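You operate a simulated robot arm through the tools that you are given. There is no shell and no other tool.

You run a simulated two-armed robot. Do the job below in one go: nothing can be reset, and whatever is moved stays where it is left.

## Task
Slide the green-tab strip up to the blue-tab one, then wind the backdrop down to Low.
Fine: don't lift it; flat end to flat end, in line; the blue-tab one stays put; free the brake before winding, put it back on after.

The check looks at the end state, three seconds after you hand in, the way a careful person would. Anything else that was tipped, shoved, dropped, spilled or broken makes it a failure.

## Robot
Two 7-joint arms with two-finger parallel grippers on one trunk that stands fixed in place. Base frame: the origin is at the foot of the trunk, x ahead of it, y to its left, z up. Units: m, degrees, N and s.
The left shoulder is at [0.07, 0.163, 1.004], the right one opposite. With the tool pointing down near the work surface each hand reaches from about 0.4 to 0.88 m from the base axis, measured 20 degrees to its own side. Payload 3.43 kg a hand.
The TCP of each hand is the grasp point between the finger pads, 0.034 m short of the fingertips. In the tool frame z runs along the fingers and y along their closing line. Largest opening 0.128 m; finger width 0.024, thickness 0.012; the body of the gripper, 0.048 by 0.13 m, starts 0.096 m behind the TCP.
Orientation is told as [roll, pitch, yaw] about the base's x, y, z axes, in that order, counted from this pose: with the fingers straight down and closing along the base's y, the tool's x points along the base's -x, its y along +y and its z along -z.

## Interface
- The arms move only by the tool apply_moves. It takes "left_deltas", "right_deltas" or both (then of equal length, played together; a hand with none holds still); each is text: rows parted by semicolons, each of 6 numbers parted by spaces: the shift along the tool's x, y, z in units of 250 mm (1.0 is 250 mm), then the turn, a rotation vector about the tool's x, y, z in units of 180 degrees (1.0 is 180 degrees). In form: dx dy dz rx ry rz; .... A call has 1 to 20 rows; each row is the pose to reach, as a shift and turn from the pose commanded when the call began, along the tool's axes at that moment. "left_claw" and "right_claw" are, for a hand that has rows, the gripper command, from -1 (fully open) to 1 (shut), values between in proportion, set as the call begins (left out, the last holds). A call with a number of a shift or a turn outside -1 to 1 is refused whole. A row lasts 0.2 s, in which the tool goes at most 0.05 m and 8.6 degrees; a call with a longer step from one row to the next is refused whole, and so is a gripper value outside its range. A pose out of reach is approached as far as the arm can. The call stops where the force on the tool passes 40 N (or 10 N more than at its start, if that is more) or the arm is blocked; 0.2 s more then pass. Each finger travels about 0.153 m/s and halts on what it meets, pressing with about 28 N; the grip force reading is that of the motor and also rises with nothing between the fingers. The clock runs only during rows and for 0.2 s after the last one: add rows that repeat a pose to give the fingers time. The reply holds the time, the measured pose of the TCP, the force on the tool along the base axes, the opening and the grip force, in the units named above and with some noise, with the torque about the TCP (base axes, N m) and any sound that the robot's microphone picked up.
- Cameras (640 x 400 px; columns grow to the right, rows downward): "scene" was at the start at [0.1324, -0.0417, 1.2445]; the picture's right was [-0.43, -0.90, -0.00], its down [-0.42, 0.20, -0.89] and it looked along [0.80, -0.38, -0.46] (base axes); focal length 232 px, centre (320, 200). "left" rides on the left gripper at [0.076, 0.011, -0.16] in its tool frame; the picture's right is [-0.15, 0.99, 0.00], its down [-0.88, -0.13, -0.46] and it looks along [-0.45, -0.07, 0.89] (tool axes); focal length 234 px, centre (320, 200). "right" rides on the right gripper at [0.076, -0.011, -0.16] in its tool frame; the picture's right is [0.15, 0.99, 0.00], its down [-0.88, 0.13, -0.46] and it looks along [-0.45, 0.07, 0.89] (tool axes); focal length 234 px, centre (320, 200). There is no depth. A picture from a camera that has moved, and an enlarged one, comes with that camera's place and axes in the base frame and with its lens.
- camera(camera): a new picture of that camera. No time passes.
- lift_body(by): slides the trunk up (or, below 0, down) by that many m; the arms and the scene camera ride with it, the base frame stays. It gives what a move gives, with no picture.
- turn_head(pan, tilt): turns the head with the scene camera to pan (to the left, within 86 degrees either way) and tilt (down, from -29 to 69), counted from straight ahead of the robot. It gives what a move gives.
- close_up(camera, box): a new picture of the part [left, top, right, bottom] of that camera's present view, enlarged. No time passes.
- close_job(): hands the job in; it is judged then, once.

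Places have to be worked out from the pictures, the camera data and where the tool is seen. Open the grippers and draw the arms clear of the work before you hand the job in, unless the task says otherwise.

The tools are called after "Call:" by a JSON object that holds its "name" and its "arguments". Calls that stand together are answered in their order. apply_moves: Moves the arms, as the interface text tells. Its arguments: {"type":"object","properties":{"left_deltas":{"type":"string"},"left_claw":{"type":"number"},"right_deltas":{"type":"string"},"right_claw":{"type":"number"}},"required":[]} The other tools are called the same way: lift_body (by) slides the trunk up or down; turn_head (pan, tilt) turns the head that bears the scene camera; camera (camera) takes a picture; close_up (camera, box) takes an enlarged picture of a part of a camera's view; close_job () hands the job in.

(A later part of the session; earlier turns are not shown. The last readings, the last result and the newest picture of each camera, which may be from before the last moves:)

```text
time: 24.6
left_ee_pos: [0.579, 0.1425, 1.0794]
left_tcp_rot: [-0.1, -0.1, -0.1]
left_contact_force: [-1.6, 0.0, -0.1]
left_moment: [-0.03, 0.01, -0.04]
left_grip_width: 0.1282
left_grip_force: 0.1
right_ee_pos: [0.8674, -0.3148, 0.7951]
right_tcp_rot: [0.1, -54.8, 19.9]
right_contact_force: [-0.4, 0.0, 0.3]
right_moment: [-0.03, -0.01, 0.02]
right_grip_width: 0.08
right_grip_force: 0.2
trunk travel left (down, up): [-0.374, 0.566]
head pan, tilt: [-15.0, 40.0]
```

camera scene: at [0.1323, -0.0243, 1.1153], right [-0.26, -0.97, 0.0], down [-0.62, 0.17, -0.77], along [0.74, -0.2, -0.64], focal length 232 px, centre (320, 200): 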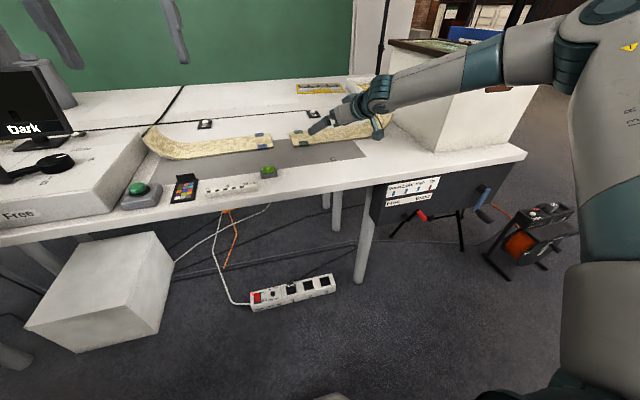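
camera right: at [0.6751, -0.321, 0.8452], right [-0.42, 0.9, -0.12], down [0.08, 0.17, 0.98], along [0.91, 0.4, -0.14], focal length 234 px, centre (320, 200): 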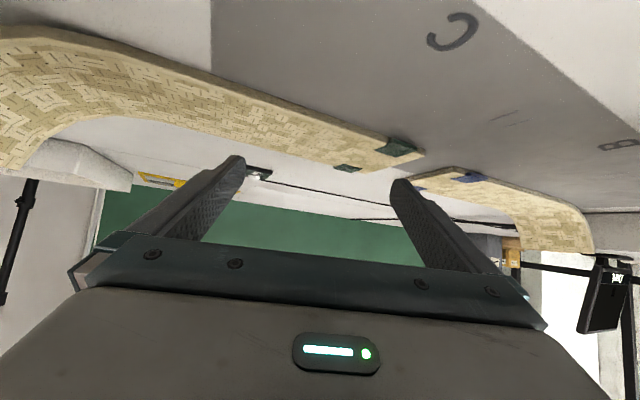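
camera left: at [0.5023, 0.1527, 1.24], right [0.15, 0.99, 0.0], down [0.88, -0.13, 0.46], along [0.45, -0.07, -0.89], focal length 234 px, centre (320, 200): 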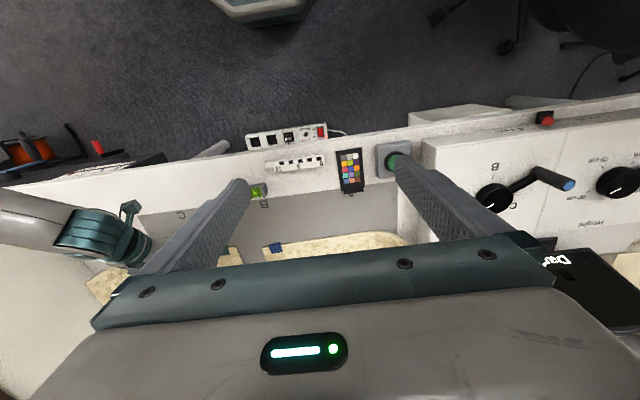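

Lowering to contact (TCP z≈0.778).

Call:
{"name": "apply_moves", "arguments": {"right_deltas": "0.033 0 0.023 0 0 0; 0.044 0 0.031 0 0 0; 0.051 0 0.0356 0 0 0; 0.0573 0 0.0402 0 0 0; 0.0573 0 0.0402 0 0 0"}}

```text
time: 25.8
left_ee_pos: [0.578, 0.1416, 1.0792]
left_tcp_rot: [0.0, 0.0, 0.0]
left_contact_force: [-0.1, 0.1, 0.0]
left_moment: [-0.01, -0.01, -0.01]
left_grip_width: 0.128
left_grip_force: 0.1
right_ee_pos: [0.8664, -0.3151, 0.7784]
right_tcp_rot: [-0.1, -55.0, 20.0]
right_contact_force: [0.0, -0.3, 3.7]
right_moment: [-0.04, -0.12, -0.03]
right_grip_width: 0.0799
right_grip_force: 0.0
trunk travel left (down, up): [-0.374, 0.566]
head pan, tilt: [-15.0, 40.0]
```

Light contact at 3.7 N. I drag 3.5 cm in +y with 7.5 mm in +x and 1.4° of yaw blended in.

Call:
{"name": "apply_moves", "arguments": {"right_deltas": "-0.0083 0.0243 0.0128 -0.0013 0 -0.0009; -0.0165 0.0485 0.0256 -0.0026 0 -0.0018; -0.0248 0.0728 0.0384 -0.0038 0 -0.0027; -0.033 0.097 0.0512 -0.0051 0 -0.0036; -0.0413 0.1213 0.064 -0.0064 0 -0.0045; -0.0413 0.1213 0.064 -0.0064 0 -0.0045"}}

Call:
{"name": "close_up", "arguments": {"camera": "scene", "box": [220, 85, 380, 185]}}

Call:
{"name": "camera", "arguments": {"camera": "right"}}

```text
time: 27.2
left_ee_pos: [0.5776, 0.1421, 1.0804]
left_tcp_rot: [0.0, 0.0, 0.0]
left_contact_force: [-0.1, 0.0, 0.2]
left_moment: [-0.01, 0.03, -0.02]
left_grip_width: 0.1281
left_grip_force: 0.1
right_ee_pos: [0.8747, -0.2819, 0.7773]
right_tcp_rot: [0.0, -55.1, 21.5]
right_contact_force: [1.5, -4.1, 11.4]
right_moment: [-0.08, -0.28, -0.21]
right_grip_width: 0.0807
right_grip_force: 0.2
trunk travel left (down, up): [-0.374, 0.566]
head pan, tilt: [-15.0, 40.0]
```

```text
4.00 times, centred on (300, 135) of scene
camera zoom: at [0.1308, -0.0243, 1.1156], right [-0.26, -0.97, 0.0], down [-0.62, 0.17, -0.77], along [0.74, -0.2, -0.64], focal length 928 px, centre (400, 460)
```

zoom: 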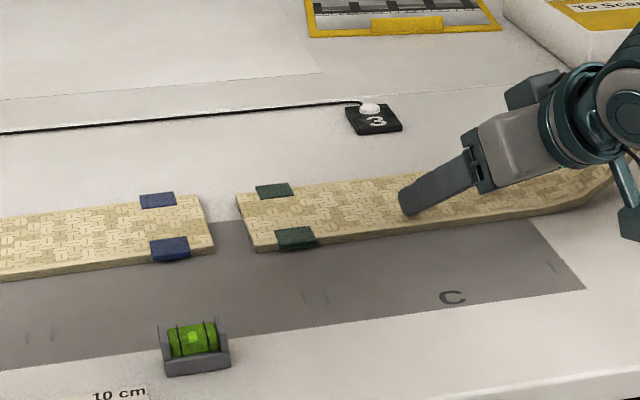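

```text
taken
camera right: at [0.7164, -0.3546, 0.8071], right [-0.44, 0.89, -0.12], down [0.07, 0.17, 0.98], along [0.9, 0.42, -0.14], focal length 234 px, centre (320, 200)
```

right: 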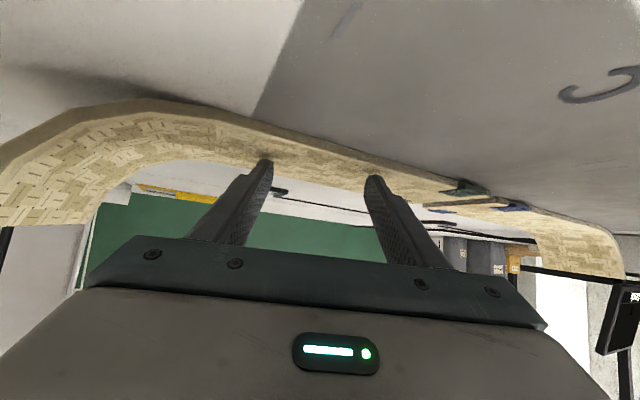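

The gap is now about 35 mm. I zoom in strongly to measure alignment precisely.

Call:
{"name": "close_up", "arguments": {"camera": "scene", "box": [240, 120, 320, 170]}}

Call:
{"name": "close_up", "arguments": {"camera": "scene", "box": [180, 120, 260, 170]}}

Call:
{"name": "close_up", "arguments": {"camera": "scene", "box": [300, 110, 380, 160]}}

```text
8.00 times, centred on (280, 145) of scene
camera zoom: at [0.1308, -0.0243, 1.1156], right [-0.26, -0.97, 0.0], down [-0.62, 0.17, -0.77], along [0.74, -0.2, -0.64], focal length 1856 px, centre (640, 640)
```

zoom: 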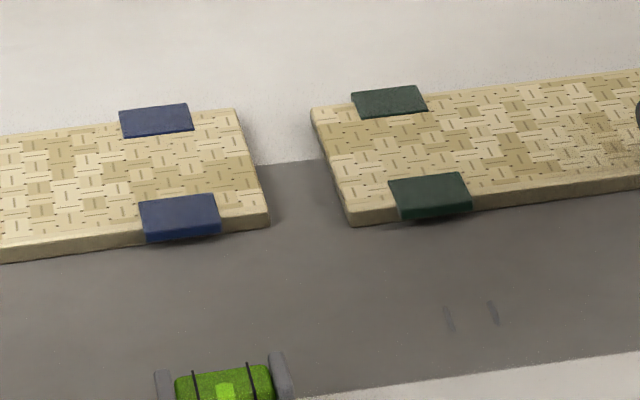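

```text
8.00 times, centred on (220, 145) of scene
camera zoom: at [0.1308, -0.0243, 1.1156], right [-0.26, -0.97, 0.0], down [-0.62, 0.17, -0.77], along [0.74, -0.2, -0.64], focal length 1856 px, centre (1120, 640)
```

zoom: 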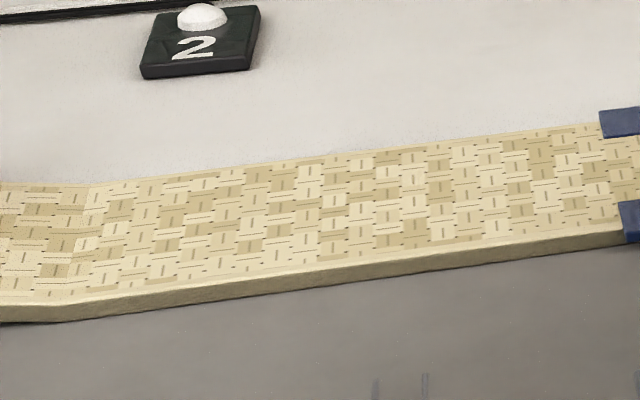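

```text
8.00 times, centred on (340, 135) of scene
camera zoom: at [0.1308, -0.0243, 1.1156], right [-0.26, -0.97, 0.0], down [-0.62, 0.17, -0.77], along [0.74, -0.2, -0.64], focal length 1856 px, centre (160, 720)
```

zoom: 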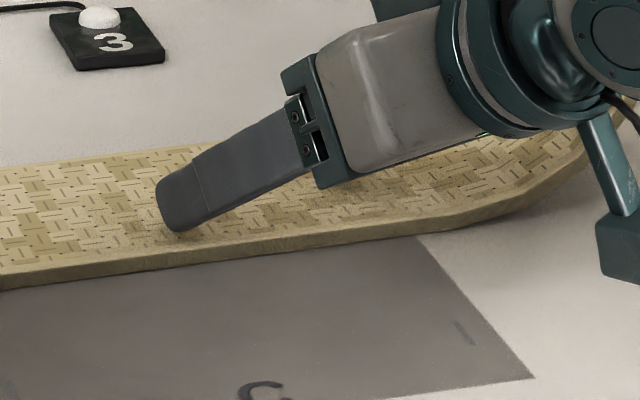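

From this shallow angle, green seems about 8 mm too near and 1–2° off. I bring the left hand back over the seam as an overhead camera, well clear of the right arm, for a better measurement.

Call:
{"name": "apply_moves", "arguments": {"left_deltas": "-0.1 -0.14 -0.03 0 0 0; -0.2 -0.28 -0.06 0 0 0; -0.3 -0.42 -0.09 0 0 0; -0.4 -0.56 -0.12 0 0 0; -0.4 -0.56 -0.12 0 0 0"}}

Call:
{"name": "camera", "arguments": {"camera": "left"}}

Call:
{"name": "close_up", "arguments": {"camera": "left", "box": [200, 150, 440, 300]}}

```text
time: 28.4
left_ee_pos: [0.651, 0.0338, 1.104]
left_tcp_rot: [0.0, -0.1, -0.1]
left_contact_force: [-0.6, 0.5, -1.2]
left_moment: [0.06, 0.0, -0.01]
left_grip_width: 0.1282
left_grip_force: 0.0
left hand out of reach, approached as far as the arm can: row 4, 5
right_ee_pos: [0.8752, -0.2808, 0.7793]
right_tcp_rot: [-0.1, -55.1, 21.4]
right_contact_force: [1.0, -1.1, 13.6]
right_moment: [0.2, -0.27, 0.33]
right_grip_width: 0.0784
right_grip_force: 0.1
trunk travel left (down, up): [-0.374, 0.566]
head pan, tilt: [-15.0, 40.0]
```

```text
taken
camera left: at [0.5742, 0.0447, 1.2655], right [0.15, 0.99, 0.0], down [0.88, -0.13, 0.46], along [0.45, -0.07, -0.89], focal length 234 px, centre (320, 200)
```

left: 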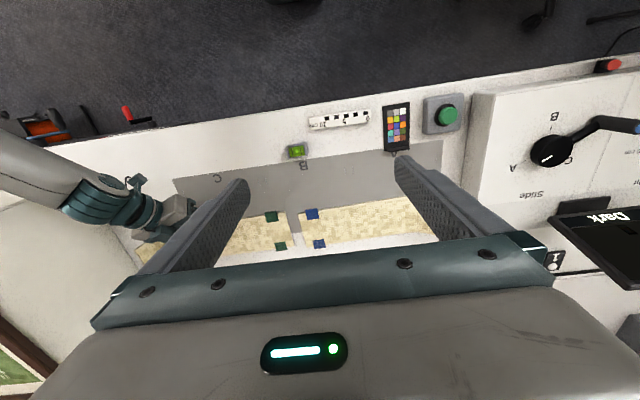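

```text
2.67 times, centred on (320, 225) of left
camera zoom: at [0.5742, 0.0447, 1.2655], right [0.15, 0.99, 0.0], down [0.88, -0.13, 0.46], along [0.45, -0.07, -0.89], focal length 624 px, centre (320, 133)
```

zoom: 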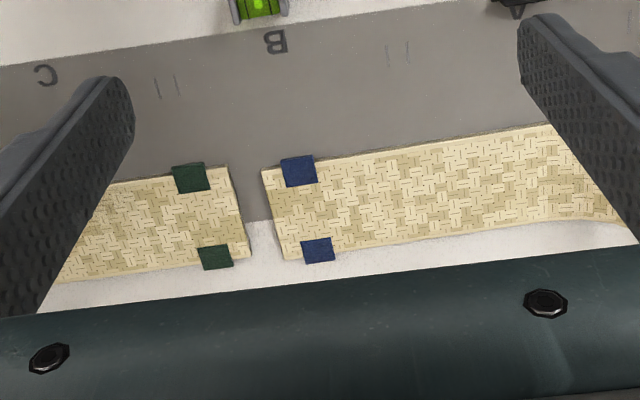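

From above: green's end is about 10 mm too near, about 1.3° under-rotated, with a 32 mm gap. I shift it +13 mm in x with +1.3° yaw while pressed, easing the press slightly.

Call:
{"name": "apply_moves", "arguments": {"right_deltas": "-0.0074 -0.0048 0.0097 -0.0015 0 -0.001; -0.0147 -0.0095 0.0193 -0.003 0 -0.002; -0.022 -0.0143 0.029 -0.0044 0 -0.0031; -0.0294 -0.019 0.0386 -0.0059 0 -0.0041; -0.0294 -0.019 0.0386 -0.0059 0 -0.0041"}}

Call:
{"name": "close_up", "arguments": {"camera": "left", "box": [200, 150, 440, 300]}}

```text
time: 29.6
left_ee_pos: [0.6507, 0.0341, 1.106]
left_tcp_rot: [0.0, -0.1, 0.0]
left_contact_force: [0.4, 0.4, -0.1]
left_moment: [0.01, -0.01, 0.04]
left_grip_width: 0.1282
left_grip_force: 0.0
right_ee_pos: [0.8871, -0.2814, 0.7774]
right_tcp_rot: [0.1, -55.0, 22.7]
right_contact_force: [-4.9, 0.2, 8.9]
right_moment: [0.06, -0.05, 0.02]
right_grip_width: 0.0793
right_grip_force: 0.0
trunk travel left (down, up): [-0.374, 0.566]
head pan, tilt: [-15.0, 40.0]
```

```text
2.67 times, centred on (320, 225) of left
camera zoom: at [0.5742, 0.0455, 1.2654], right [0.15, 0.99, 0.0], down [0.88, -0.13, 0.46], along [0.45, -0.07, -0.89], focal length 624 px, centre (320, 133)
```

zoom: 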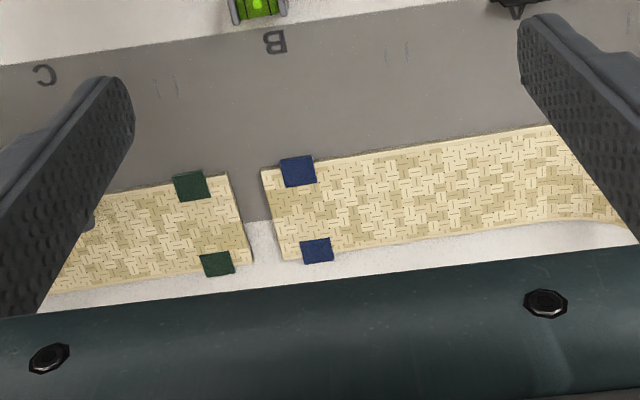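

Nearly in line now. I zoom further to measure the residual.

Call:
{"name": "close_up", "arguments": {"camera": "left", "box": [220, 190, 340, 265]}}

Call:
{"name": "close_up", "arguments": {"camera": "left", "box": [290, 180, 410, 255]}}

```text
5.33 times, centred on (280, 228) of left
camera zoom: at [0.5742, 0.0455, 1.2654], right [0.15, 0.99, 0.0], down [0.88, -0.13, 0.46], along [0.45, -0.07, -0.89], focal length 1249 px, centre (533, 53)
```

zoom: 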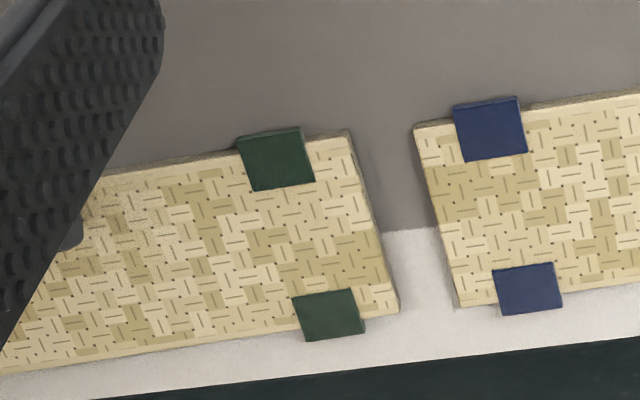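

```text
5.33 times, centred on (350, 218) of left
camera zoom: at [0.5742, 0.0455, 1.2654], right [0.15, 0.99, 0.0], down [0.88, -0.13, 0.46], along [0.45, -0.07, -0.89], focal length 1249 px, centre (160, 107)
```

zoom: 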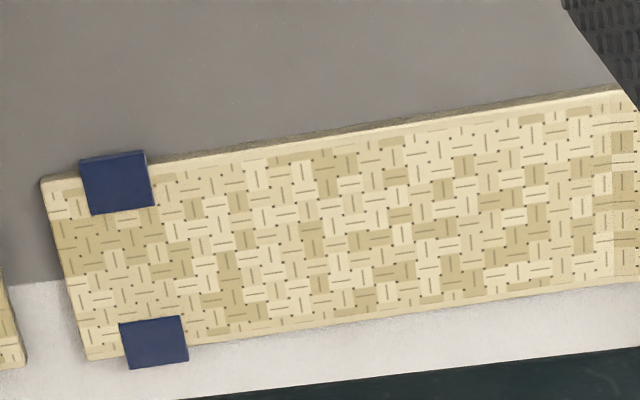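

Residual: green needs about 2 mm more in x, yaw matches within ~0.5°, and the gap is about 32 mm. Before the final drag I lift 2 cm and dry-run its end point to be sure it is reachable.

Call:
{"name": "apply_moves", "arguments": {"right_deltas": "-0.0655 0 -0.0459 0 0 0; -0.085 0.064 -0.018 0 0 0; -0.104 0.128 0.009 0 0 0; -0.104 0.128 0.009 0 0 0"}}

Call:
{"name": "close_up", "arguments": {"camera": "left", "box": [220, 190, 340, 265]}}

```text
time: 30.6
left_ee_pos: [0.6516, 0.0344, 1.1029]
left_tcp_rot: [0.0, 0.0, 0.0]
left_contact_force: [0.1, -0.3, 0.6]
left_moment: [0.0, -0.02, -0.03]
left_grip_width: 0.1281
left_grip_force: 0.1
right_ee_pos: [0.8922, -0.2478, 0.7981]
right_tcp_rot: [0.1, -54.9, 22.7]
right_contact_force: [0.8, -0.1, 0.7]
right_moment: [0.03, -0.01, -0.01]
right_grip_width: 0.0798
right_grip_force: 0.0
trunk travel left (down, up): [-0.374, 0.566]
head pan, tilt: [-15.0, 40.0]
```

```text
5.33 times, centred on (280, 228) of left
camera zoom: at [0.5761, 0.045, 1.2644], right [0.15, 0.99, 0.0], down [0.88, -0.13, 0.46], along [0.45, -0.07, -0.89], focal length 1249 px, centre (533, 53)
```

zoom: 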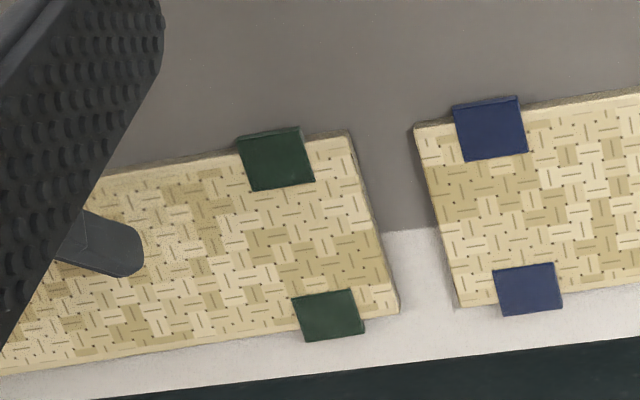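

Reachable, and the strip was undisturbed. I go back and press down again at the same spot.

Call:
{"name": "apply_moves", "arguments": {"right_deltas": "0.02 -0.064 -0.027 0 0 0; 0.04 -0.128 -0.055 0 0 0; 0.072 -0.128 -0.032 0 0 0; 0.09 -0.128 -0.019 0 0 0; 0.104 -0.128 -0.009 0 0 0; 0.104 -0.128 -0.009 0 0 0"}}

```text
time: 32.0
left_ee_pos: [0.6528, 0.0347, 1.1038]
left_tcp_rot: [0.1, 0.0, 0.0]
left_contact_force: [-0.6, 0.5, 0.7]
left_moment: [0.03, -0.01, -0.01]
left_grip_width: 0.1283
left_grip_force: 0.0
right_ee_pos: [0.8887, -0.2816, 0.7781]
right_tcp_rot: [0.0, -54.9, 22.7]
right_contact_force: [-0.4, -0.6, 1.5]
right_moment: [-0.07, -0.1, -0.03]
right_grip_width: 0.0804
right_grip_force: 0.1
trunk travel left (down, up): [-0.374, 0.566]
head pan, tilt: [-15.0, 40.0]
```

Light contact (1.5 N). I press 1 mm more and drag 22 mm in +y with 1 mm in +x.

Call:
{"name": "apply_moves", "arguments": {"right_deltas": "0.0033 0 0.0023 0 0 0; -0.0021 0.0199 0.01 0 0 0; -0.0075 0.0398 0.0178 0 0 0; -0.013 0.0597 0.0256 0 0 0; -0.0184 0.0796 0.0334 0 0 0; -0.0184 0.0796 0.0334 0 0 0"}}

Call:
{"name": "close_up", "arguments": {"camera": "left", "box": [220, 190, 340, 265]}}

```text
time: 33.4
left_ee_pos: [0.6503, 0.0338, 1.1041]
left_tcp_rot: [0.0, -0.2, 0.0]
left_contact_force: [0.0, 0.1, -0.4]
left_moment: [0.02, -0.02, -0.01]
left_grip_width: 0.128
left_grip_force: 0.0
right_ee_pos: [0.8892, -0.2616, 0.779]
right_tcp_rot: [0.0, -55.1, 22.6]
right_contact_force: [0.6, -6.6, 15.4]
right_moment: [-0.14, -0.38, -0.16]
right_grip_width: 0.0811
right_grip_force: 0.8
trunk travel left (down, up): [-0.374, 0.566]
head pan, tilt: [-15.0, 40.0]
```

```text
5.33 times, centred on (280, 228) of left
camera zoom: at [0.574, 0.0448, 1.2656], right [0.15, 0.99, 0.0], down [0.88, -0.13, 0.46], along [0.45, -0.07, -0.89], focal length 1249 px, centre (533, 53)
```

zoom: 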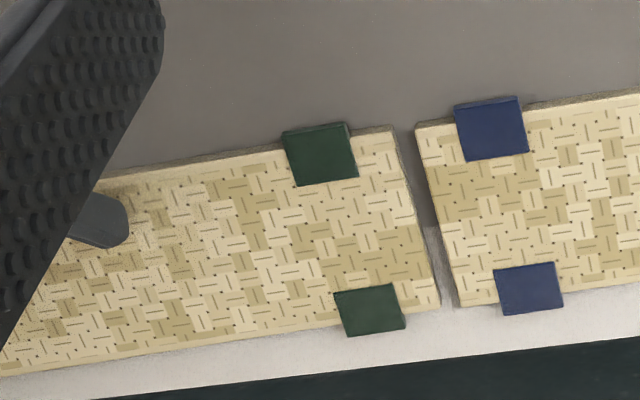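

Alignment is excellent (offset under 1 mm); about 9.5–10 mm of gap is left. Another 7 mm drag.

Call:
{"name": "apply_moves", "arguments": {"right_deltas": "-0.0028 0.0085 0.0029 0 0 0; -0.0056 0.017 0.0057 0 0 0; -0.0084 0.0254 0.0086 0 0 0; -0.0084 0.0254 0.0086 0 0 0"}}

Call:
{"name": "close_up", "arguments": {"camera": "left", "box": [250, 195, 330, 245]}}

```text
time: 34.4
left_ee_pos: [0.6494, 0.0336, 1.1052]
left_tcp_rot: [-0.2, -0.1, 0.0]
left_contact_force: [-0.3, 0.0, -0.1]
left_moment: [0.01, 0.02, -0.01]
left_grip_width: 0.1279
left_grip_force: 0.0
right_ee_pos: [0.8898, -0.2536, 0.7788]
right_tcp_rot: [0.0, -55.0, 22.7]
right_contact_force: [1.7, -7.8, 16.3]
right_moment: [-0.2, -0.44, -0.21]
right_grip_width: 0.0808
right_grip_force: 0.8
trunk travel left (down, up): [-0.374, 0.566]
head pan, tilt: [-15.0, 40.0]
```

```text
8.00 times, centred on (290, 220) of left
camera zoom: at [0.5739, 0.0449, 1.2656], right [0.15, 0.99, 0.0], down [0.88, -0.13, 0.46], along [0.45, -0.07, -0.89], focal length 1873 px, centre (560, 40)
```

zoom: 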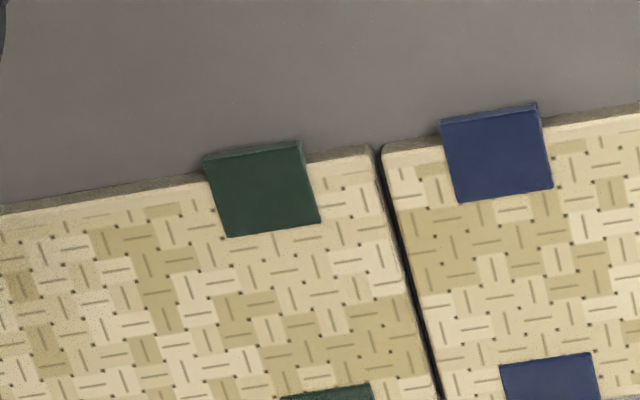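

About 3 mm of gap is left, edges flush. Moving 2 mm more.

Call:
{"name": "apply_moves", "arguments": {"right_deltas": "-0.0009 0.0037 0.0013 0 0 0; -0.0018 0.0074 0.0025 0 0 0; -0.0018 0.0074 0.0025 0 0 0"}}

Call:
{"name": "close_up", "arguments": {"camera": "left", "box": [264, 205, 328, 245]}}

Call:
{"name": "close_up", "arguments": {"camera": "left", "box": [220, 190, 340, 265]}}

```text
time: 35.2
left_ee_pos: [0.6508, 0.0333, 1.1049]
left_tcp_rot: [-0.1, -0.2, 0.0]
left_contact_force: [-0.4, -0.3, 0.2]
left_moment: [-0.01, -0.01, 0.01]
left_grip_width: 0.1281
left_grip_force: 0.0
right_ee_pos: [0.8897, -0.2509, 0.7769]
right_tcp_rot: [0.1, -55.2, 22.7]
right_contact_force: [1.0, -6.4, 13.7]
right_moment: [-0.19, -0.34, -0.21]
right_grip_width: 0.0809
right_grip_force: 1.0
trunk travel left (down, up): [-0.374, 0.566]
head pan, tilt: [-15.0, 40.0]
```

```text
10.00 times, centred on (296, 225) of left
camera zoom: at [0.5742, 0.0449, 1.2654], right [0.15, 0.99, 0.0], down [0.88, -0.13, 0.46], along [0.45, -0.07, -0.89], focal length 2342 px, centre (560, -50)
```

zoom: 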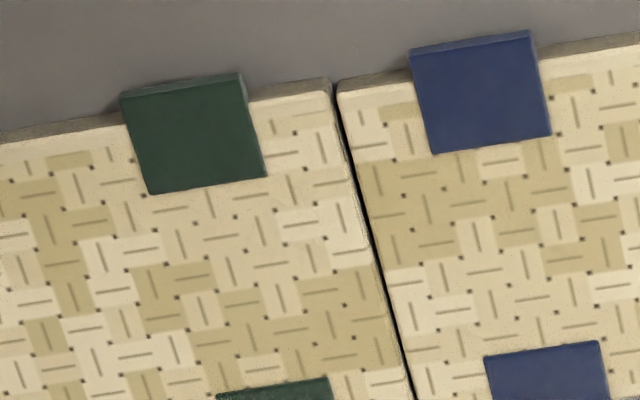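

```text
5.33 times, centred on (280, 228) of left
camera zoom: at [0.5742, 0.0449, 1.2654], right [0.15, 0.99, 0.0], down [0.88, -0.13, 0.46], along [0.45, -0.07, -0.89], focal length 1249 px, centre (533, 53)
```

zoom: 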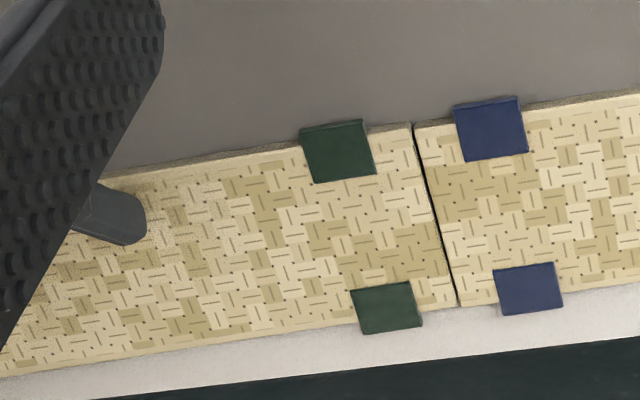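

The gap is about 2 mm at the near side and ~1 mm at the far side, with green about 1 mm near. A tiny -0.4° yaw with a 0.6 mm push should even this out.

Call:
{"name": "apply_moves", "arguments": {"right_deltas": "-0.0002 0.0011 0.0004 0.0009 0 0.0006; -0.0005 0.0022 0.0008 0.0018 0 0.0013; -0.0005 0.0022 0.0008 0.0018 0 0.0013"}}

Call:
{"name": "close_up", "arguments": {"camera": "left", "box": [264, 205, 328, 245]}}

Call:
{"name": "close_up", "arguments": {"camera": "left", "box": [280, 220, 344, 260]}}

```text
time: 36.0
left_ee_pos: [0.6516, 0.0339, 1.1046]
left_tcp_rot: [0.0, -0.1, -0.1]
left_contact_force: [0.0, 0.4, -0.2]
left_moment: [-0.01, -0.02, -0.02]
left_grip_width: 0.128
left_grip_force: 0.1
right_ee_pos: [0.8881, -0.2507, 0.7781]
right_tcp_rot: [-0.1, -55.0, 22.3]
right_contact_force: [2.1, -5.7, 12.1]
right_moment: [-0.18, -0.36, -0.03]
right_grip_width: 0.0808
right_grip_force: 1.2
trunk travel left (down, up): [-0.374, 0.566]
head pan, tilt: [-15.0, 40.0]
```

```text
10.00 times, centred on (296, 225) of left
camera zoom: at [0.5744, 0.0451, 1.2654], right [0.15, 0.99, 0.0], down [0.88, -0.13, 0.46], along [0.45, -0.07, -0.89], focal length 2342 px, centre (560, -50)
```

zoom: 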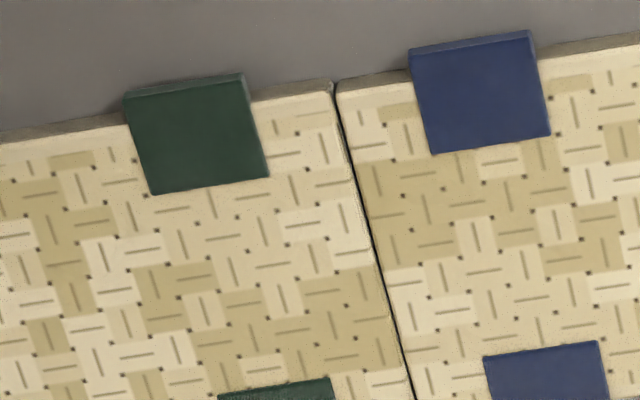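

```text
10.00 times, centred on (312, 240) of left
camera zoom: at [0.5744, 0.0451, 1.2654], right [0.15, 0.99, 0.0], down [0.88, -0.13, 0.46], along [0.45, -0.07, -0.89], focal length 2342 px, centre (400, -200)
```

zoom: 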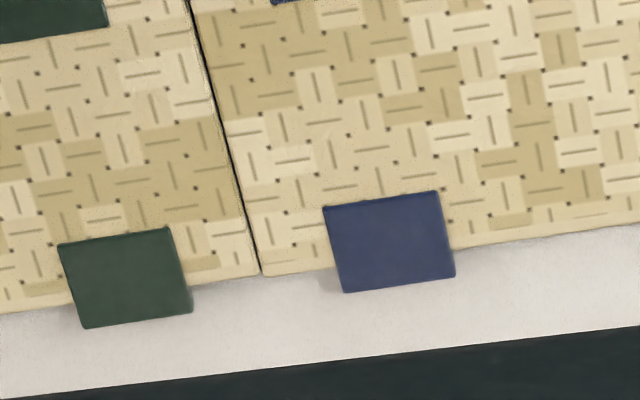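

The ends now meet cleanly, edges flush, and blue hasn't moved. I lift the right hand straight up and re-check.

Call:
{"name": "apply_moves", "arguments": {"right_deltas": "-0.033 0 -0.023 0 0 0; -0.131 0 -0.092 0 0 0; -0.262 0 -0.184 0 0 0; -0.262 0 -0.184 0 0 0"}}

Call:
{"name": "close_up", "arguments": {"camera": "left", "box": [220, 190, 340, 265]}}

Call:
{"name": "close_up", "arguments": {"camera": "scene", "box": [140, 80, 380, 230]}}

```text
time: 37.0
left_ee_pos: [0.6528, 0.0327, 1.1032]
left_tcp_rot: [-0.1, 0.0, 0.1]
left_contact_force: [0.7, -0.4, 0.1]
left_moment: [0.03, 0.01, -0.01]
left_grip_width: 0.1281
left_grip_force: 0.0
right_ee_pos: [0.8906, -0.246, 0.8553]
right_tcp_rot: [0.1, -54.8, 22.2]
right_contact_force: [-0.3, -0.1, 0.0]
right_moment: [0.05, 0.02, -0.04]
right_grip_width: 0.08
right_grip_force: 0.1
trunk travel left (down, up): [-0.374, 0.566]
head pan, tilt: [-15.0, 40.0]
```

```text
5.33 times, centred on (280, 228) of left
camera zoom: at [0.5765, 0.0447, 1.2642], right [0.15, 0.99, 0.0], down [0.88, -0.13, 0.46], along [0.45, -0.07, -0.89], focal length 1249 px, centre (533, 53)
```

zoom: 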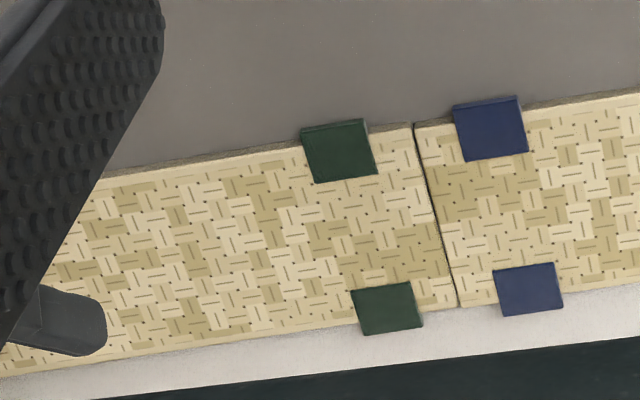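

```text
2.67 times, centred on (260, 155) of scene
camera zoom: at [0.1325, -0.0246, 1.1153], right [-0.26, -0.97, 0.0], down [-0.62, 0.17, -0.77], along [0.74, -0.2, -0.64], focal length 619 px, centre (480, 320)
```

zoom: 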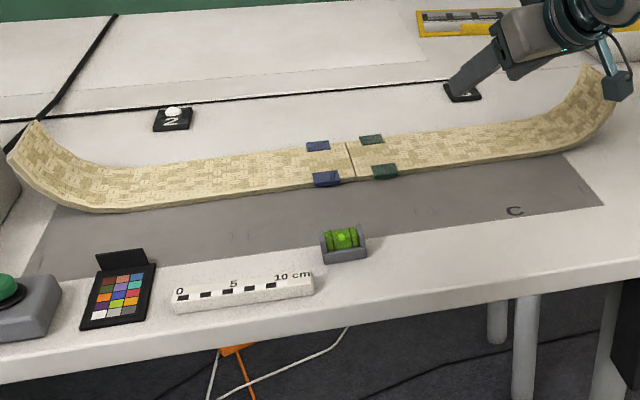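

The strips are joined flat end to flat end and in line, and nothing else was touched. Now I withdraw both hands: right back and up, left back, up and to the left.

Call:
{"name": "apply_moves", "arguments": {"left_deltas": "0.1 0.113 -0.067 0 0 0; 0.2 0.227 -0.133 0 0 0; 0.3 0.34 -0.2 0 0 0; 0.4 0.453 -0.267 0 0 0; 0.5 0.567 -0.333 0 0 0; 0.6 0.68 -0.4 0 0 0", "right_deltas": "0.035 0.031 -0.154 0 0 0; 0.069 0.062 -0.308 0 0 0; 0.104 0.093 -0.462 0 0 0; 0.138 0.124 -0.615 0 0 0; 0.173 0.155 -0.769 0 0 0; 0.207 0.186 -0.923 0 0 0"}}

```text
time: 38.4
left_ee_pos: [0.4961, 0.2039, 1.2042]
left_tcp_rot: [0.0, -0.1, 0.0]
left_contact_force: [0.0, 0.4, -0.5]
left_moment: [0.02, -0.1, 0.02]
left_grip_width: 0.128
left_grip_force: 0.0
right_ee_pos: [0.6688, -0.2901, 0.9464]
right_tcp_rot: [-0.2, -55.1, 22.3]
right_contact_force: [-0.6, -0.3, 0.9]
right_moment: [-0.02, -0.03, -0.01]
right_grip_width: 0.0799
right_grip_force: 0.0
trunk travel left (down, up): [-0.374, 0.566]
head pan, tilt: [-15.0, 40.0]
```

Both are clear. I now undo the right hand's yaw while moving back to about (0.52,-0.39,0.95).

Call:
{"name": "apply_moves", "arguments": {"right_deltas": "0.102 -0.036 -0.145 0.0254 0 0.0178; 0.203 -0.072 -0.29 0.0508 0 0.0356; 0.305 -0.107 -0.434 0.0761 0 0.0533; 0.406 -0.143 -0.579 0.1015 0 0.0711; 0.406 -0.143 -0.579 0.1015 0 0.0711"}}

```text
time: 39.6
left_ee_pos: [0.5014, 0.2052, 1.2026]
left_tcp_rot: [0.0, 0.2, 0.1]
left_contact_force: [0.5, -0.2, 0.4]
left_moment: [-0.01, 0.05, 0.02]
left_grip_width: 0.128
left_grip_force: 0.2
right_ee_pos: [0.5216, -0.3921, 0.9479]
right_tcp_rot: [0.0, -54.7, -0.1]
right_contact_force: [-0.3, 0.3, 0.1]
right_moment: [-0.04, 0.03, 0.01]
right_grip_width: 0.0799
right_grip_force: 0.0
trunk travel left (down, up): [-0.374, 0.566]
head pan, tilt: [-15.0, 40.0]
```

Next I reduce the lean to 30° and bring the hand in front of the table at about (0.42,-0.50,0.90).

Call:
{"name": "apply_moves", "arguments": {"right_deltas": "0.099 -0.11 -0.053 0 0.035 0; 0.197 -0.22 -0.107 0 0.07 0; 0.296 -0.33 -0.16 0 0.104 0; 0.394 -0.44 -0.213 0 0.139 0; 0.394 -0.44 -0.213 0 0.139 0"}}

Call:
{"name": "lift_body", "arguments": {"by": -0.15}}

Call:
{"name": "turn_head", "arguments": {"pan": -45, "tilt": 30}}

Call:
{"name": "camera", "arguments": {"camera": "scene"}}

Call:
{"name": "camera", "arguments": {"camera": "right"}}

```text
time: 40.8
left_ee_pos: [0.5005, 0.2051, 1.2024]
left_tcp_rot: [0.0, 0.0, 0.0]
left_contact_force: [0.2, 0.4, 0.9]
left_moment: [-0.02, -0.02, 0.02]
left_grip_width: 0.128
left_grip_force: 0.1
right_ee_pos: [0.416, -0.5033, 0.8975]
right_tcp_rot: [0.1, -29.8, 0.1]
right_contact_force: [-1.0, 0.4, -0.5]
right_moment: [0.03, 0.0, 0.01]
right_grip_width: 0.0803
right_grip_force: 0.0
trunk travel left (down, up): [-0.374, 0.566]
head pan, tilt: [-15.0, 40.0]
```

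```text
time: 42.5
left_ee_pos: [0.4993, 0.2036, 1.0525]
left_tcp_rot: [0.0, 0.0, 0.0]
left_contact_force: [0.8, -0.8, -1.0]
left_moment: [0.0, 0.01, 0.02]
left_grip_width: 0.128
left_grip_force: 0.0
right_ee_pos: [0.4163, -0.5027, 0.7482]
right_tcp_rot: [0.0, -29.8, 0.0]
right_contact_force: [0.6, 0.4, -0.7]
right_moment: [0.03, 0.01, 0.02]
right_grip_width: 0.0801
right_grip_force: 0.1
trunk travel left (down, up): [-0.224, 0.716]
head pan, tilt: [-15.0, 40.0]
```

```text
time: 43.5
left_ee_pos: [0.5008, 0.203, 1.052]
left_tcp_rot: [0.0, 0.1, 0.0]
left_contact_force: [-0.3, -0.3, 0.0]
left_moment: [-0.01, -0.02, 0.01]
left_grip_width: 0.1279
left_grip_force: 0.0
right_ee_pos: [0.417, -0.5031, 0.7488]
right_tcp_rot: [0.0, -29.8, -0.1]
right_contact_force: [0.2, 0.1, -0.9]
right_moment: [0.01, -0.01, 0.02]
right_grip_width: 0.08
right_grip_force: 0.0
trunk travel left (down, up): [-0.224, 0.716]
head pan, tilt: [-45.0, 30.0]
```

```text
taken
camera scene: at [0.1138, -0.0662, 0.9807], right [-0.71, -0.71, 0.0], down [-0.35, 0.35, -0.87], along [0.61, -0.61, -0.5], focal length 232 px, centre (320, 200)
```

scene: 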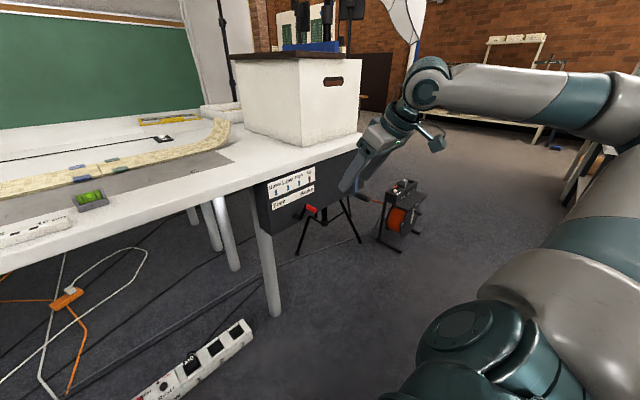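

```text
taken
camera right: at [0.2702, -0.513, 0.8488], right [-0.13, 0.99, -0.07], down [0.54, 0.13, 0.83], along [0.83, 0.07, -0.55], focal length 234 px, centre (320, 200)
```

right: 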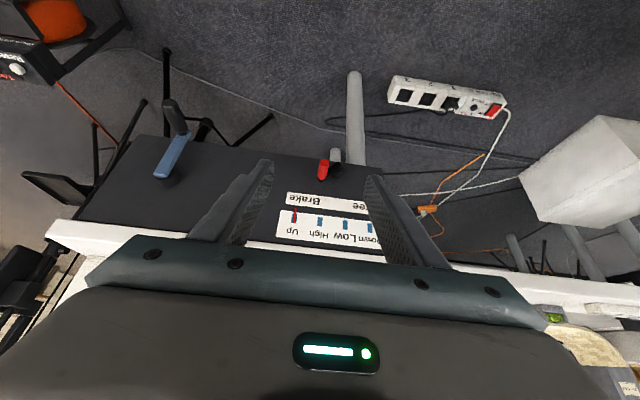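

Clear view of both controls. I zoom in from both cameras to triangulate them.

Call:
{"name": "close_up", "arguments": {"camera": "right", "box": [260, 130, 420, 230]}}

Call:
{"name": "close_up", "arguments": {"camera": "right", "box": [100, 80, 260, 180]}}

Call:
{"name": "close_up", "arguments": {"camera": "scene", "box": [250, 150, 410, 250]}}

```text
4.00 times, centred on (340, 180) of right
camera zoom: at [0.2702, -0.513, 0.8488], right [-0.13, 0.99, -0.07], down [0.54, 0.13, 0.83], along [0.83, 0.07, -0.55], focal length 937 px, centre (240, 280)
```

zoom: 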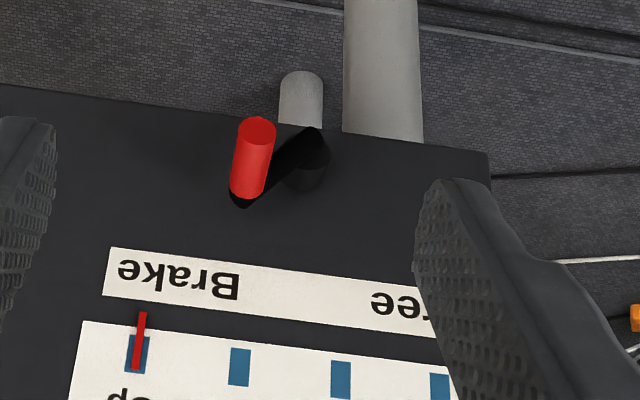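

```text
4.00 times, centred on (180, 130) of right
camera zoom: at [0.2702, -0.513, 0.8488], right [-0.13, 0.99, -0.07], down [0.54, 0.13, 0.83], along [0.83, 0.07, -0.55], focal length 937 px, centre (880, 480)
```

zoom: 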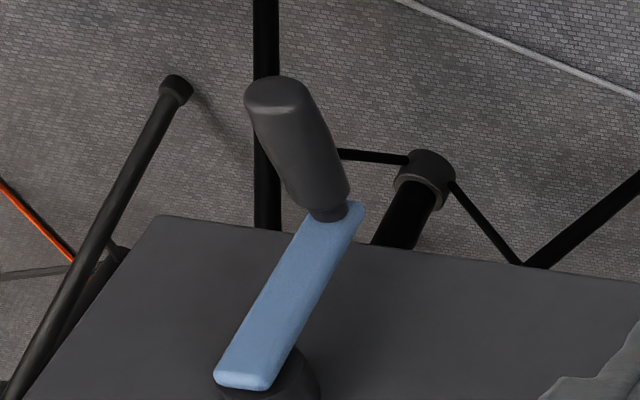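

```text
4.00 times, centred on (330, 200) of scene
camera zoom: at [0.1138, -0.0662, 0.9807], right [-0.71, -0.71, 0.0], down [-0.35, 0.35, -0.87], along [0.61, -0.61, -0.5], focal length 928 px, centre (280, 200)
```

zoom: 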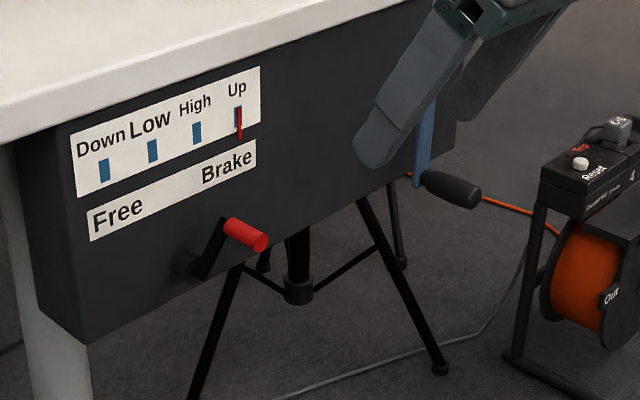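

Brake handle: tip (0.558,-0.488,0.587), base x≈0.598, pivot near (y -0.456, z 0.559), so it leans about 45° to the right toward Brake. I set a ~45 mm opening and come in front of it at (0.50,-0.488,0.60).

Call:
{"name": "apply_moves", "arguments": {"right_deltas": "0.002 0.015 0.17 0 0 0; 0.005 0.03 0.341 0 0 0; 0.007 0.045 0.511 0 0 0; 0.01 0.06 0.682 0 0 0; 0.01 0.06 0.682 0 0 0", "right_claw": 0.297}}

Call:
{"name": "camera", "arguments": {"camera": "right"}}

Call:
{"name": "close_up", "arguments": {"camera": "scene", "box": [250, 150, 410, 250]}}

```text
time: 44.7
left_ee_pos: [0.4998, 0.204, 1.0528]
left_tcp_rot: [0.1, 0.0, 0.0]
left_contact_force: [0.1, -0.2, -0.8]
left_moment: [-0.01, 0.02, 0.01]
left_grip_width: 0.1281
left_grip_force: 0.1
right_ee_pos: [0.5005, -0.4842, 0.602]
right_tcp_rot: [0.0, -29.9, -0.2]
right_contact_force: [-0.1, -0.4, -0.1]
right_moment: [0.02, -0.01, 0.04]
right_grip_width: 0.0452
right_grip_force: 0.0
trunk travel left (down, up): [-0.224, 0.716]
head pan, tilt: [-45.0, 30.0]
```

```text
taken
camera right: at [0.354, -0.4959, 0.7016], right [-0.13, 0.99, -0.07], down [0.54, 0.13, 0.83], along [0.83, 0.07, -0.55], focal length 234 px, centre (320, 200)
```

right: 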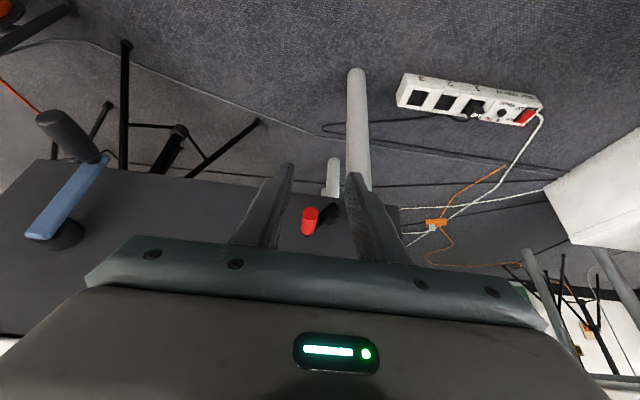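

```text
4.00 times, centred on (330, 200) of scene
camera zoom: at [0.1136, -0.0661, 0.9808], right [-0.71, -0.71, 0.0], down [-0.35, 0.35, -0.87], along [0.61, -0.61, -0.5], focal length 928 px, centre (280, 200)
```

zoom: 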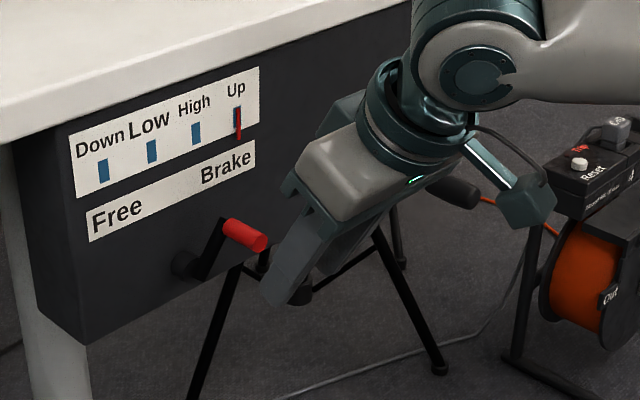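

The handle sits between the fingers in the wrist view. I advance 65 mm so the fingers straddle it.

Call:
{"name": "apply_moves", "arguments": {"right_deltas": "-0.07 -0.004 0.053 0 0 0; -0.14 -0.008 0.105 0 0 0; -0.209 -0.012 0.158 0 0 0; -0.209 -0.012 0.158 0 0 0"}}

Call:
{"name": "close_up", "arguments": {"camera": "right", "box": [220, 110, 460, 260]}}

Call:
{"name": "close_up", "arguments": {"camera": "scene", "box": [250, 150, 410, 250]}}

```text
time: 45.7
left_ee_pos: [0.5, 0.202, 1.0521]
left_tcp_rot: [0.0, -0.1, 0.0]
left_contact_force: [-0.3, -0.1, 0.1]
left_moment: [0.01, -0.02, -0.03]
left_grip_width: 0.1279
left_grip_force: 0.1
right_ee_pos: [0.5655, -0.4895, 0.5927]
right_tcp_rot: [0.0, -29.9, 0.0]
right_contact_force: [-0.7, 0.5, 1.0]
right_moment: [0.0, -0.01, -0.04]
right_grip_width: 0.0448
right_grip_force: 0.1
trunk travel left (down, up): [-0.224, 0.716]
head pan, tilt: [-45.0, 30.0]
```

```text
2.67 times, centred on (340, 185) of right
camera zoom: at [0.4196, -0.5004, 0.6922], right [-0.13, 0.99, -0.07], down [0.54, 0.13, 0.83], along [0.83, 0.07, -0.55], focal length 624 px, centre (267, 240)
```

zoom: 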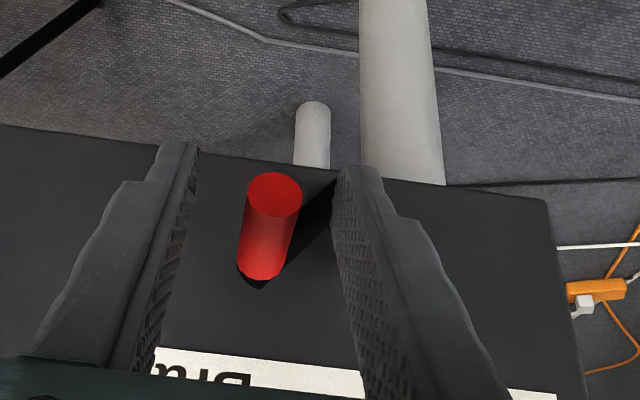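

```text
4.00 times, centred on (330, 200) of scene
camera zoom: at [0.1138, -0.0663, 0.9807], right [-0.71, -0.71, 0.0], down [-0.35, 0.35, -0.87], along [0.61, -0.61, -0.5], focal length 928 px, centre (280, 200)
```

zoom: 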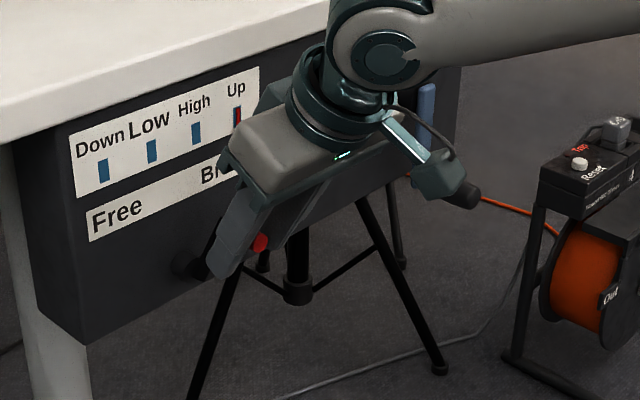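

The handle is well between the fingers. I sweep it left along its arc, from 45° right to about 45° left, pushing with the right-hand finger.

Call:
{"name": "apply_moves", "arguments": {"right_deltas": "0 0.036 0 0 0 0; 0 0.072 0 0 0 0; -0.008 0.106 -0.0139 0 0 0; -0.016 0.148 -0.0277 0 0 0; -0.019 0.192 -0.0329 0 0 0; -0.016 0.236 -0.0277 0 0 0; -0.008 0.278 -0.0139 0 0 0; 0.004 0.314 0.0069 0 0 0; 0.004 0.314 0.0069 0 0 0"}}

Call:
{"name": "close_up", "arguments": {"camera": "right", "box": [220, 110, 460, 260]}}

Call:
{"name": "close_up", "arguments": {"camera": "scene", "box": [250, 150, 410, 250]}}

```text
time: 47.7
left_ee_pos: [0.5001, 0.2036, 1.0531]
left_tcp_rot: [0.1, 0.0, -0.1]
left_contact_force: [0.3, -0.8, -0.3]
left_moment: [-0.02, -0.05, 0.01]
left_grip_width: 0.1279
left_grip_force: 0.1
right_ee_pos: [0.5633, -0.4129, 0.5911]
right_tcp_rot: [-0.1, -30.0, -0.1]
right_contact_force: [-0.9, -14.5, 4.4]
right_moment: [-0.22, -0.16, -0.1]
right_grip_width: 0.0536
right_grip_force: 7.6
trunk travel left (down, up): [-0.224, 0.716]
head pan, tilt: [-45.0, 30.0]
```

```text
2.67 times, centred on (340, 185) of right
camera zoom: at [0.4178, -0.423, 0.6908], right [-0.12, 0.99, -0.07], down [0.54, 0.13, 0.83], along [0.83, 0.06, -0.55], focal length 624 px, centre (267, 240)
```

zoom: 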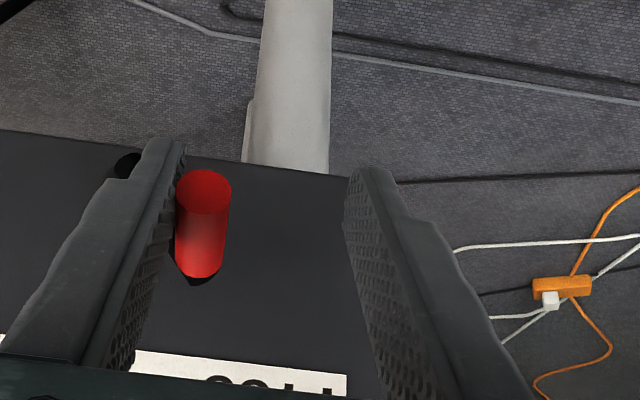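

```text
4.00 times, centred on (330, 200) of scene
camera zoom: at [0.1133, -0.0671, 0.9808], right [-0.71, -0.71, 0.0], down [-0.35, 0.35, -0.87], along [0.61, -0.61, -0.5], focal length 928 px, centre (280, 200)
```

zoom: 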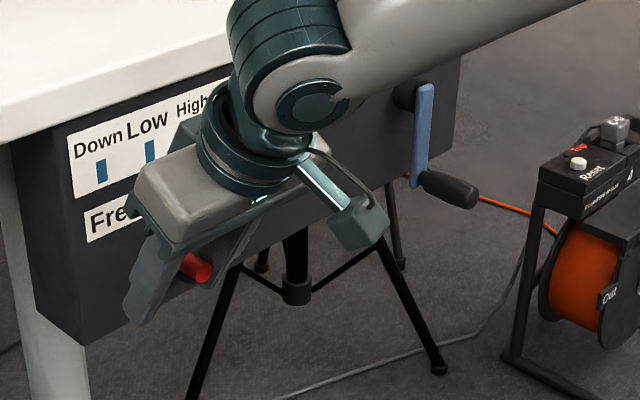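

The push met firm resistance (14.5 N), likely the lever's end stop. I back the hand out to see the lever.

Call:
{"name": "apply_moves", "arguments": {"right_deltas": "0 -0.048 0 0 0 0; 0.081 -0.048 -0.047 0 0 0; 0.162 -0.048 -0.093 0 0 0; 0.2425 -0.048 -0.14 0 0 0; 0.2425 -0.048 -0.14 0 0 0"}}

Call:
{"name": "close_up", "arguments": {"camera": "right", "box": [220, 110, 460, 260]}}

Call:
{"name": "close_up", "arguments": {"camera": "scene", "box": [250, 150, 410, 250]}}

```text
time: 48.9
left_ee_pos: [0.4993, 0.2041, 1.0529]
left_tcp_rot: [0.0, 0.0, 0.0]
left_contact_force: [-0.5, 0.7, -0.1]
left_moment: [-0.01, 0.01, -0.01]
left_grip_width: 0.1278
left_grip_force: 0.1
right_ee_pos: [0.4932, -0.4229, 0.5889]
right_tcp_rot: [-0.1, -29.8, 0.0]
right_contact_force: [0.2, 0.1, 0.9]
right_moment: [0.03, -0.05, -0.01]
right_grip_width: 0.0452
right_grip_force: 0.1
trunk travel left (down, up): [-0.224, 0.716]
head pan, tilt: [-45.0, 30.0]
```

```text
2.67 times, centred on (340, 185) of right
camera zoom: at [0.3467, -0.4335, 0.6888], right [-0.13, 0.99, -0.07], down [0.54, 0.13, 0.83], along [0.83, 0.07, -0.55], focal length 624 px, centre (267, 240)
```

zoom: 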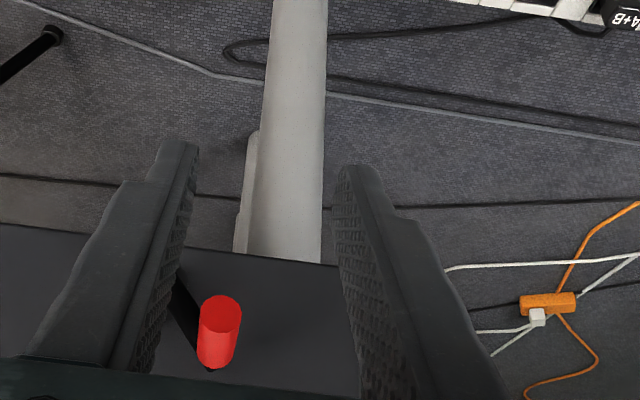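

```text
4.00 times, centred on (330, 200) of scene
camera zoom: at [0.1139, -0.0662, 0.9807], right [-0.71, -0.71, 0.0], down [-0.35, 0.35, -0.87], along [0.61, -0.61, -0.5], focal length 928 px, centre (280, 200)
```

zoom: 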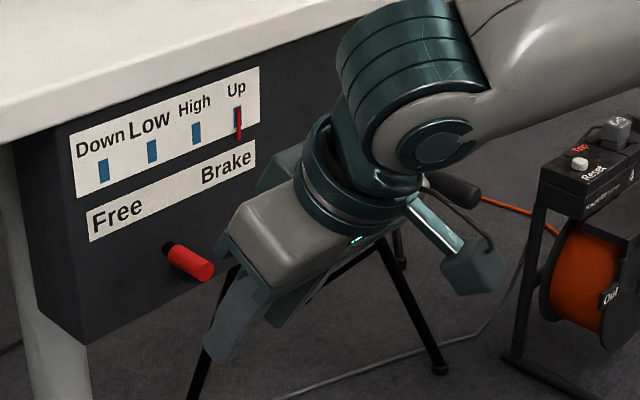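

The lever now points up-left at Free, mirrored from before. Next comes the winding knob: tip (0.533,-0.747,0.535), hub near (y -0.741, z 0.626), radius ≈0.087. I pull back, lean to 45°, and shift to the right.

Call:
{"name": "apply_moves", "arguments": {"right_deltas": "0.042 -0.144 -0.071 0 -0.017 0; 0.085 -0.288 -0.141 0 -0.033 0; 0.127 -0.432 -0.212 0 -0.05 0; 0.17 -0.576 -0.282 0 -0.066 0; 0.212 -0.72 -0.353 0 -0.083 0; 0.212 -0.72 -0.353 0 -0.083 0", "right_claw": 0.0}}

Call:
{"name": "lift_body", "arguments": {"by": -0.07}}

Call:
{"name": "camera", "arguments": {"camera": "right"}}

Call:
{"name": "camera", "arguments": {"camera": "scene"}}

```text
time: 50.3
left_ee_pos: [0.5001, 0.2031, 1.0524]
left_tcp_rot: [0.0, 0.0, 0.0]
left_contact_force: [0.1, -0.5, 0.3]
left_moment: [-0.02, 0.01, 0.02]
left_grip_width: 0.1281
left_grip_force: 0.1
right_ee_pos: [0.4055, -0.6065, 0.6417]
right_tcp_rot: [0.0, -44.9, -0.1]
right_contact_force: [-0.4, 0.8, -0.2]
right_moment: [0.01, -0.01, -0.02]
right_grip_width: 0.064
right_grip_force: 0.1
trunk travel left (down, up): [-0.224, 0.716]
head pan, tilt: [-45.0, 30.0]
```

```text
time: 51.3
left_ee_pos: [0.5, 0.2038, 0.9833]
left_tcp_rot: [0.0, 0.0, 0.1]
left_contact_force: [0.8, 0.7, -0.7]
left_moment: [0.0, -0.02, -0.01]
left_grip_width: 0.1278
left_grip_force: 0.1
right_ee_pos: [0.4046, -0.6053, 0.5733]
right_tcp_rot: [0.1, -44.7, 0.1]
right_contact_force: [-0.1, -0.2, -0.3]
right_moment: [0.03, 0.02, -0.03]
right_grip_width: 0.0642
right_grip_force: 0.2
trunk travel left (down, up): [-0.154, 0.786]
head pan, tilt: [-45.0, 30.0]
```

```text
taken
camera right: at [0.2385, -0.6167, 0.6321], right [-0.1, 0.99, -0.1], down [0.3, 0.13, 0.94], along [0.95, 0.07, -0.31], focal length 234 px, centre (320, 200)
```

right: 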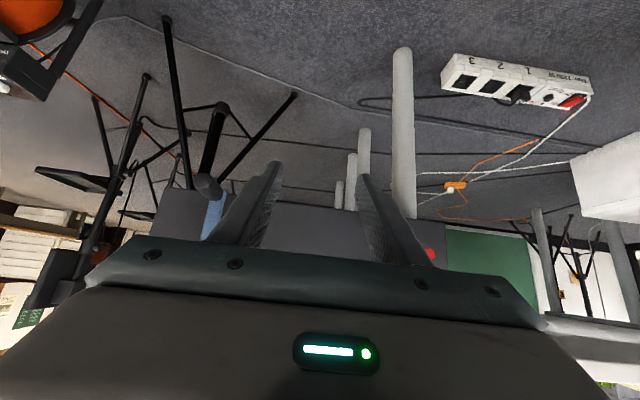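

```text
taken
camera scene: at [0.1136, -0.0662, 0.9108], right [-0.71, -0.71, 0.0], down [-0.35, 0.35, -0.87], along [0.61, -0.61, -0.5], focal length 232 px, centre (320, 200)
```

scene: 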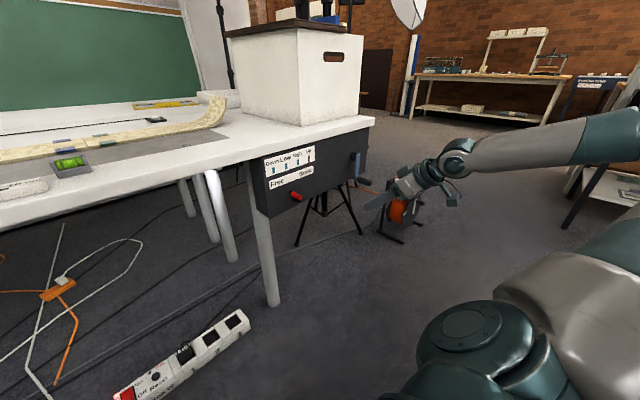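

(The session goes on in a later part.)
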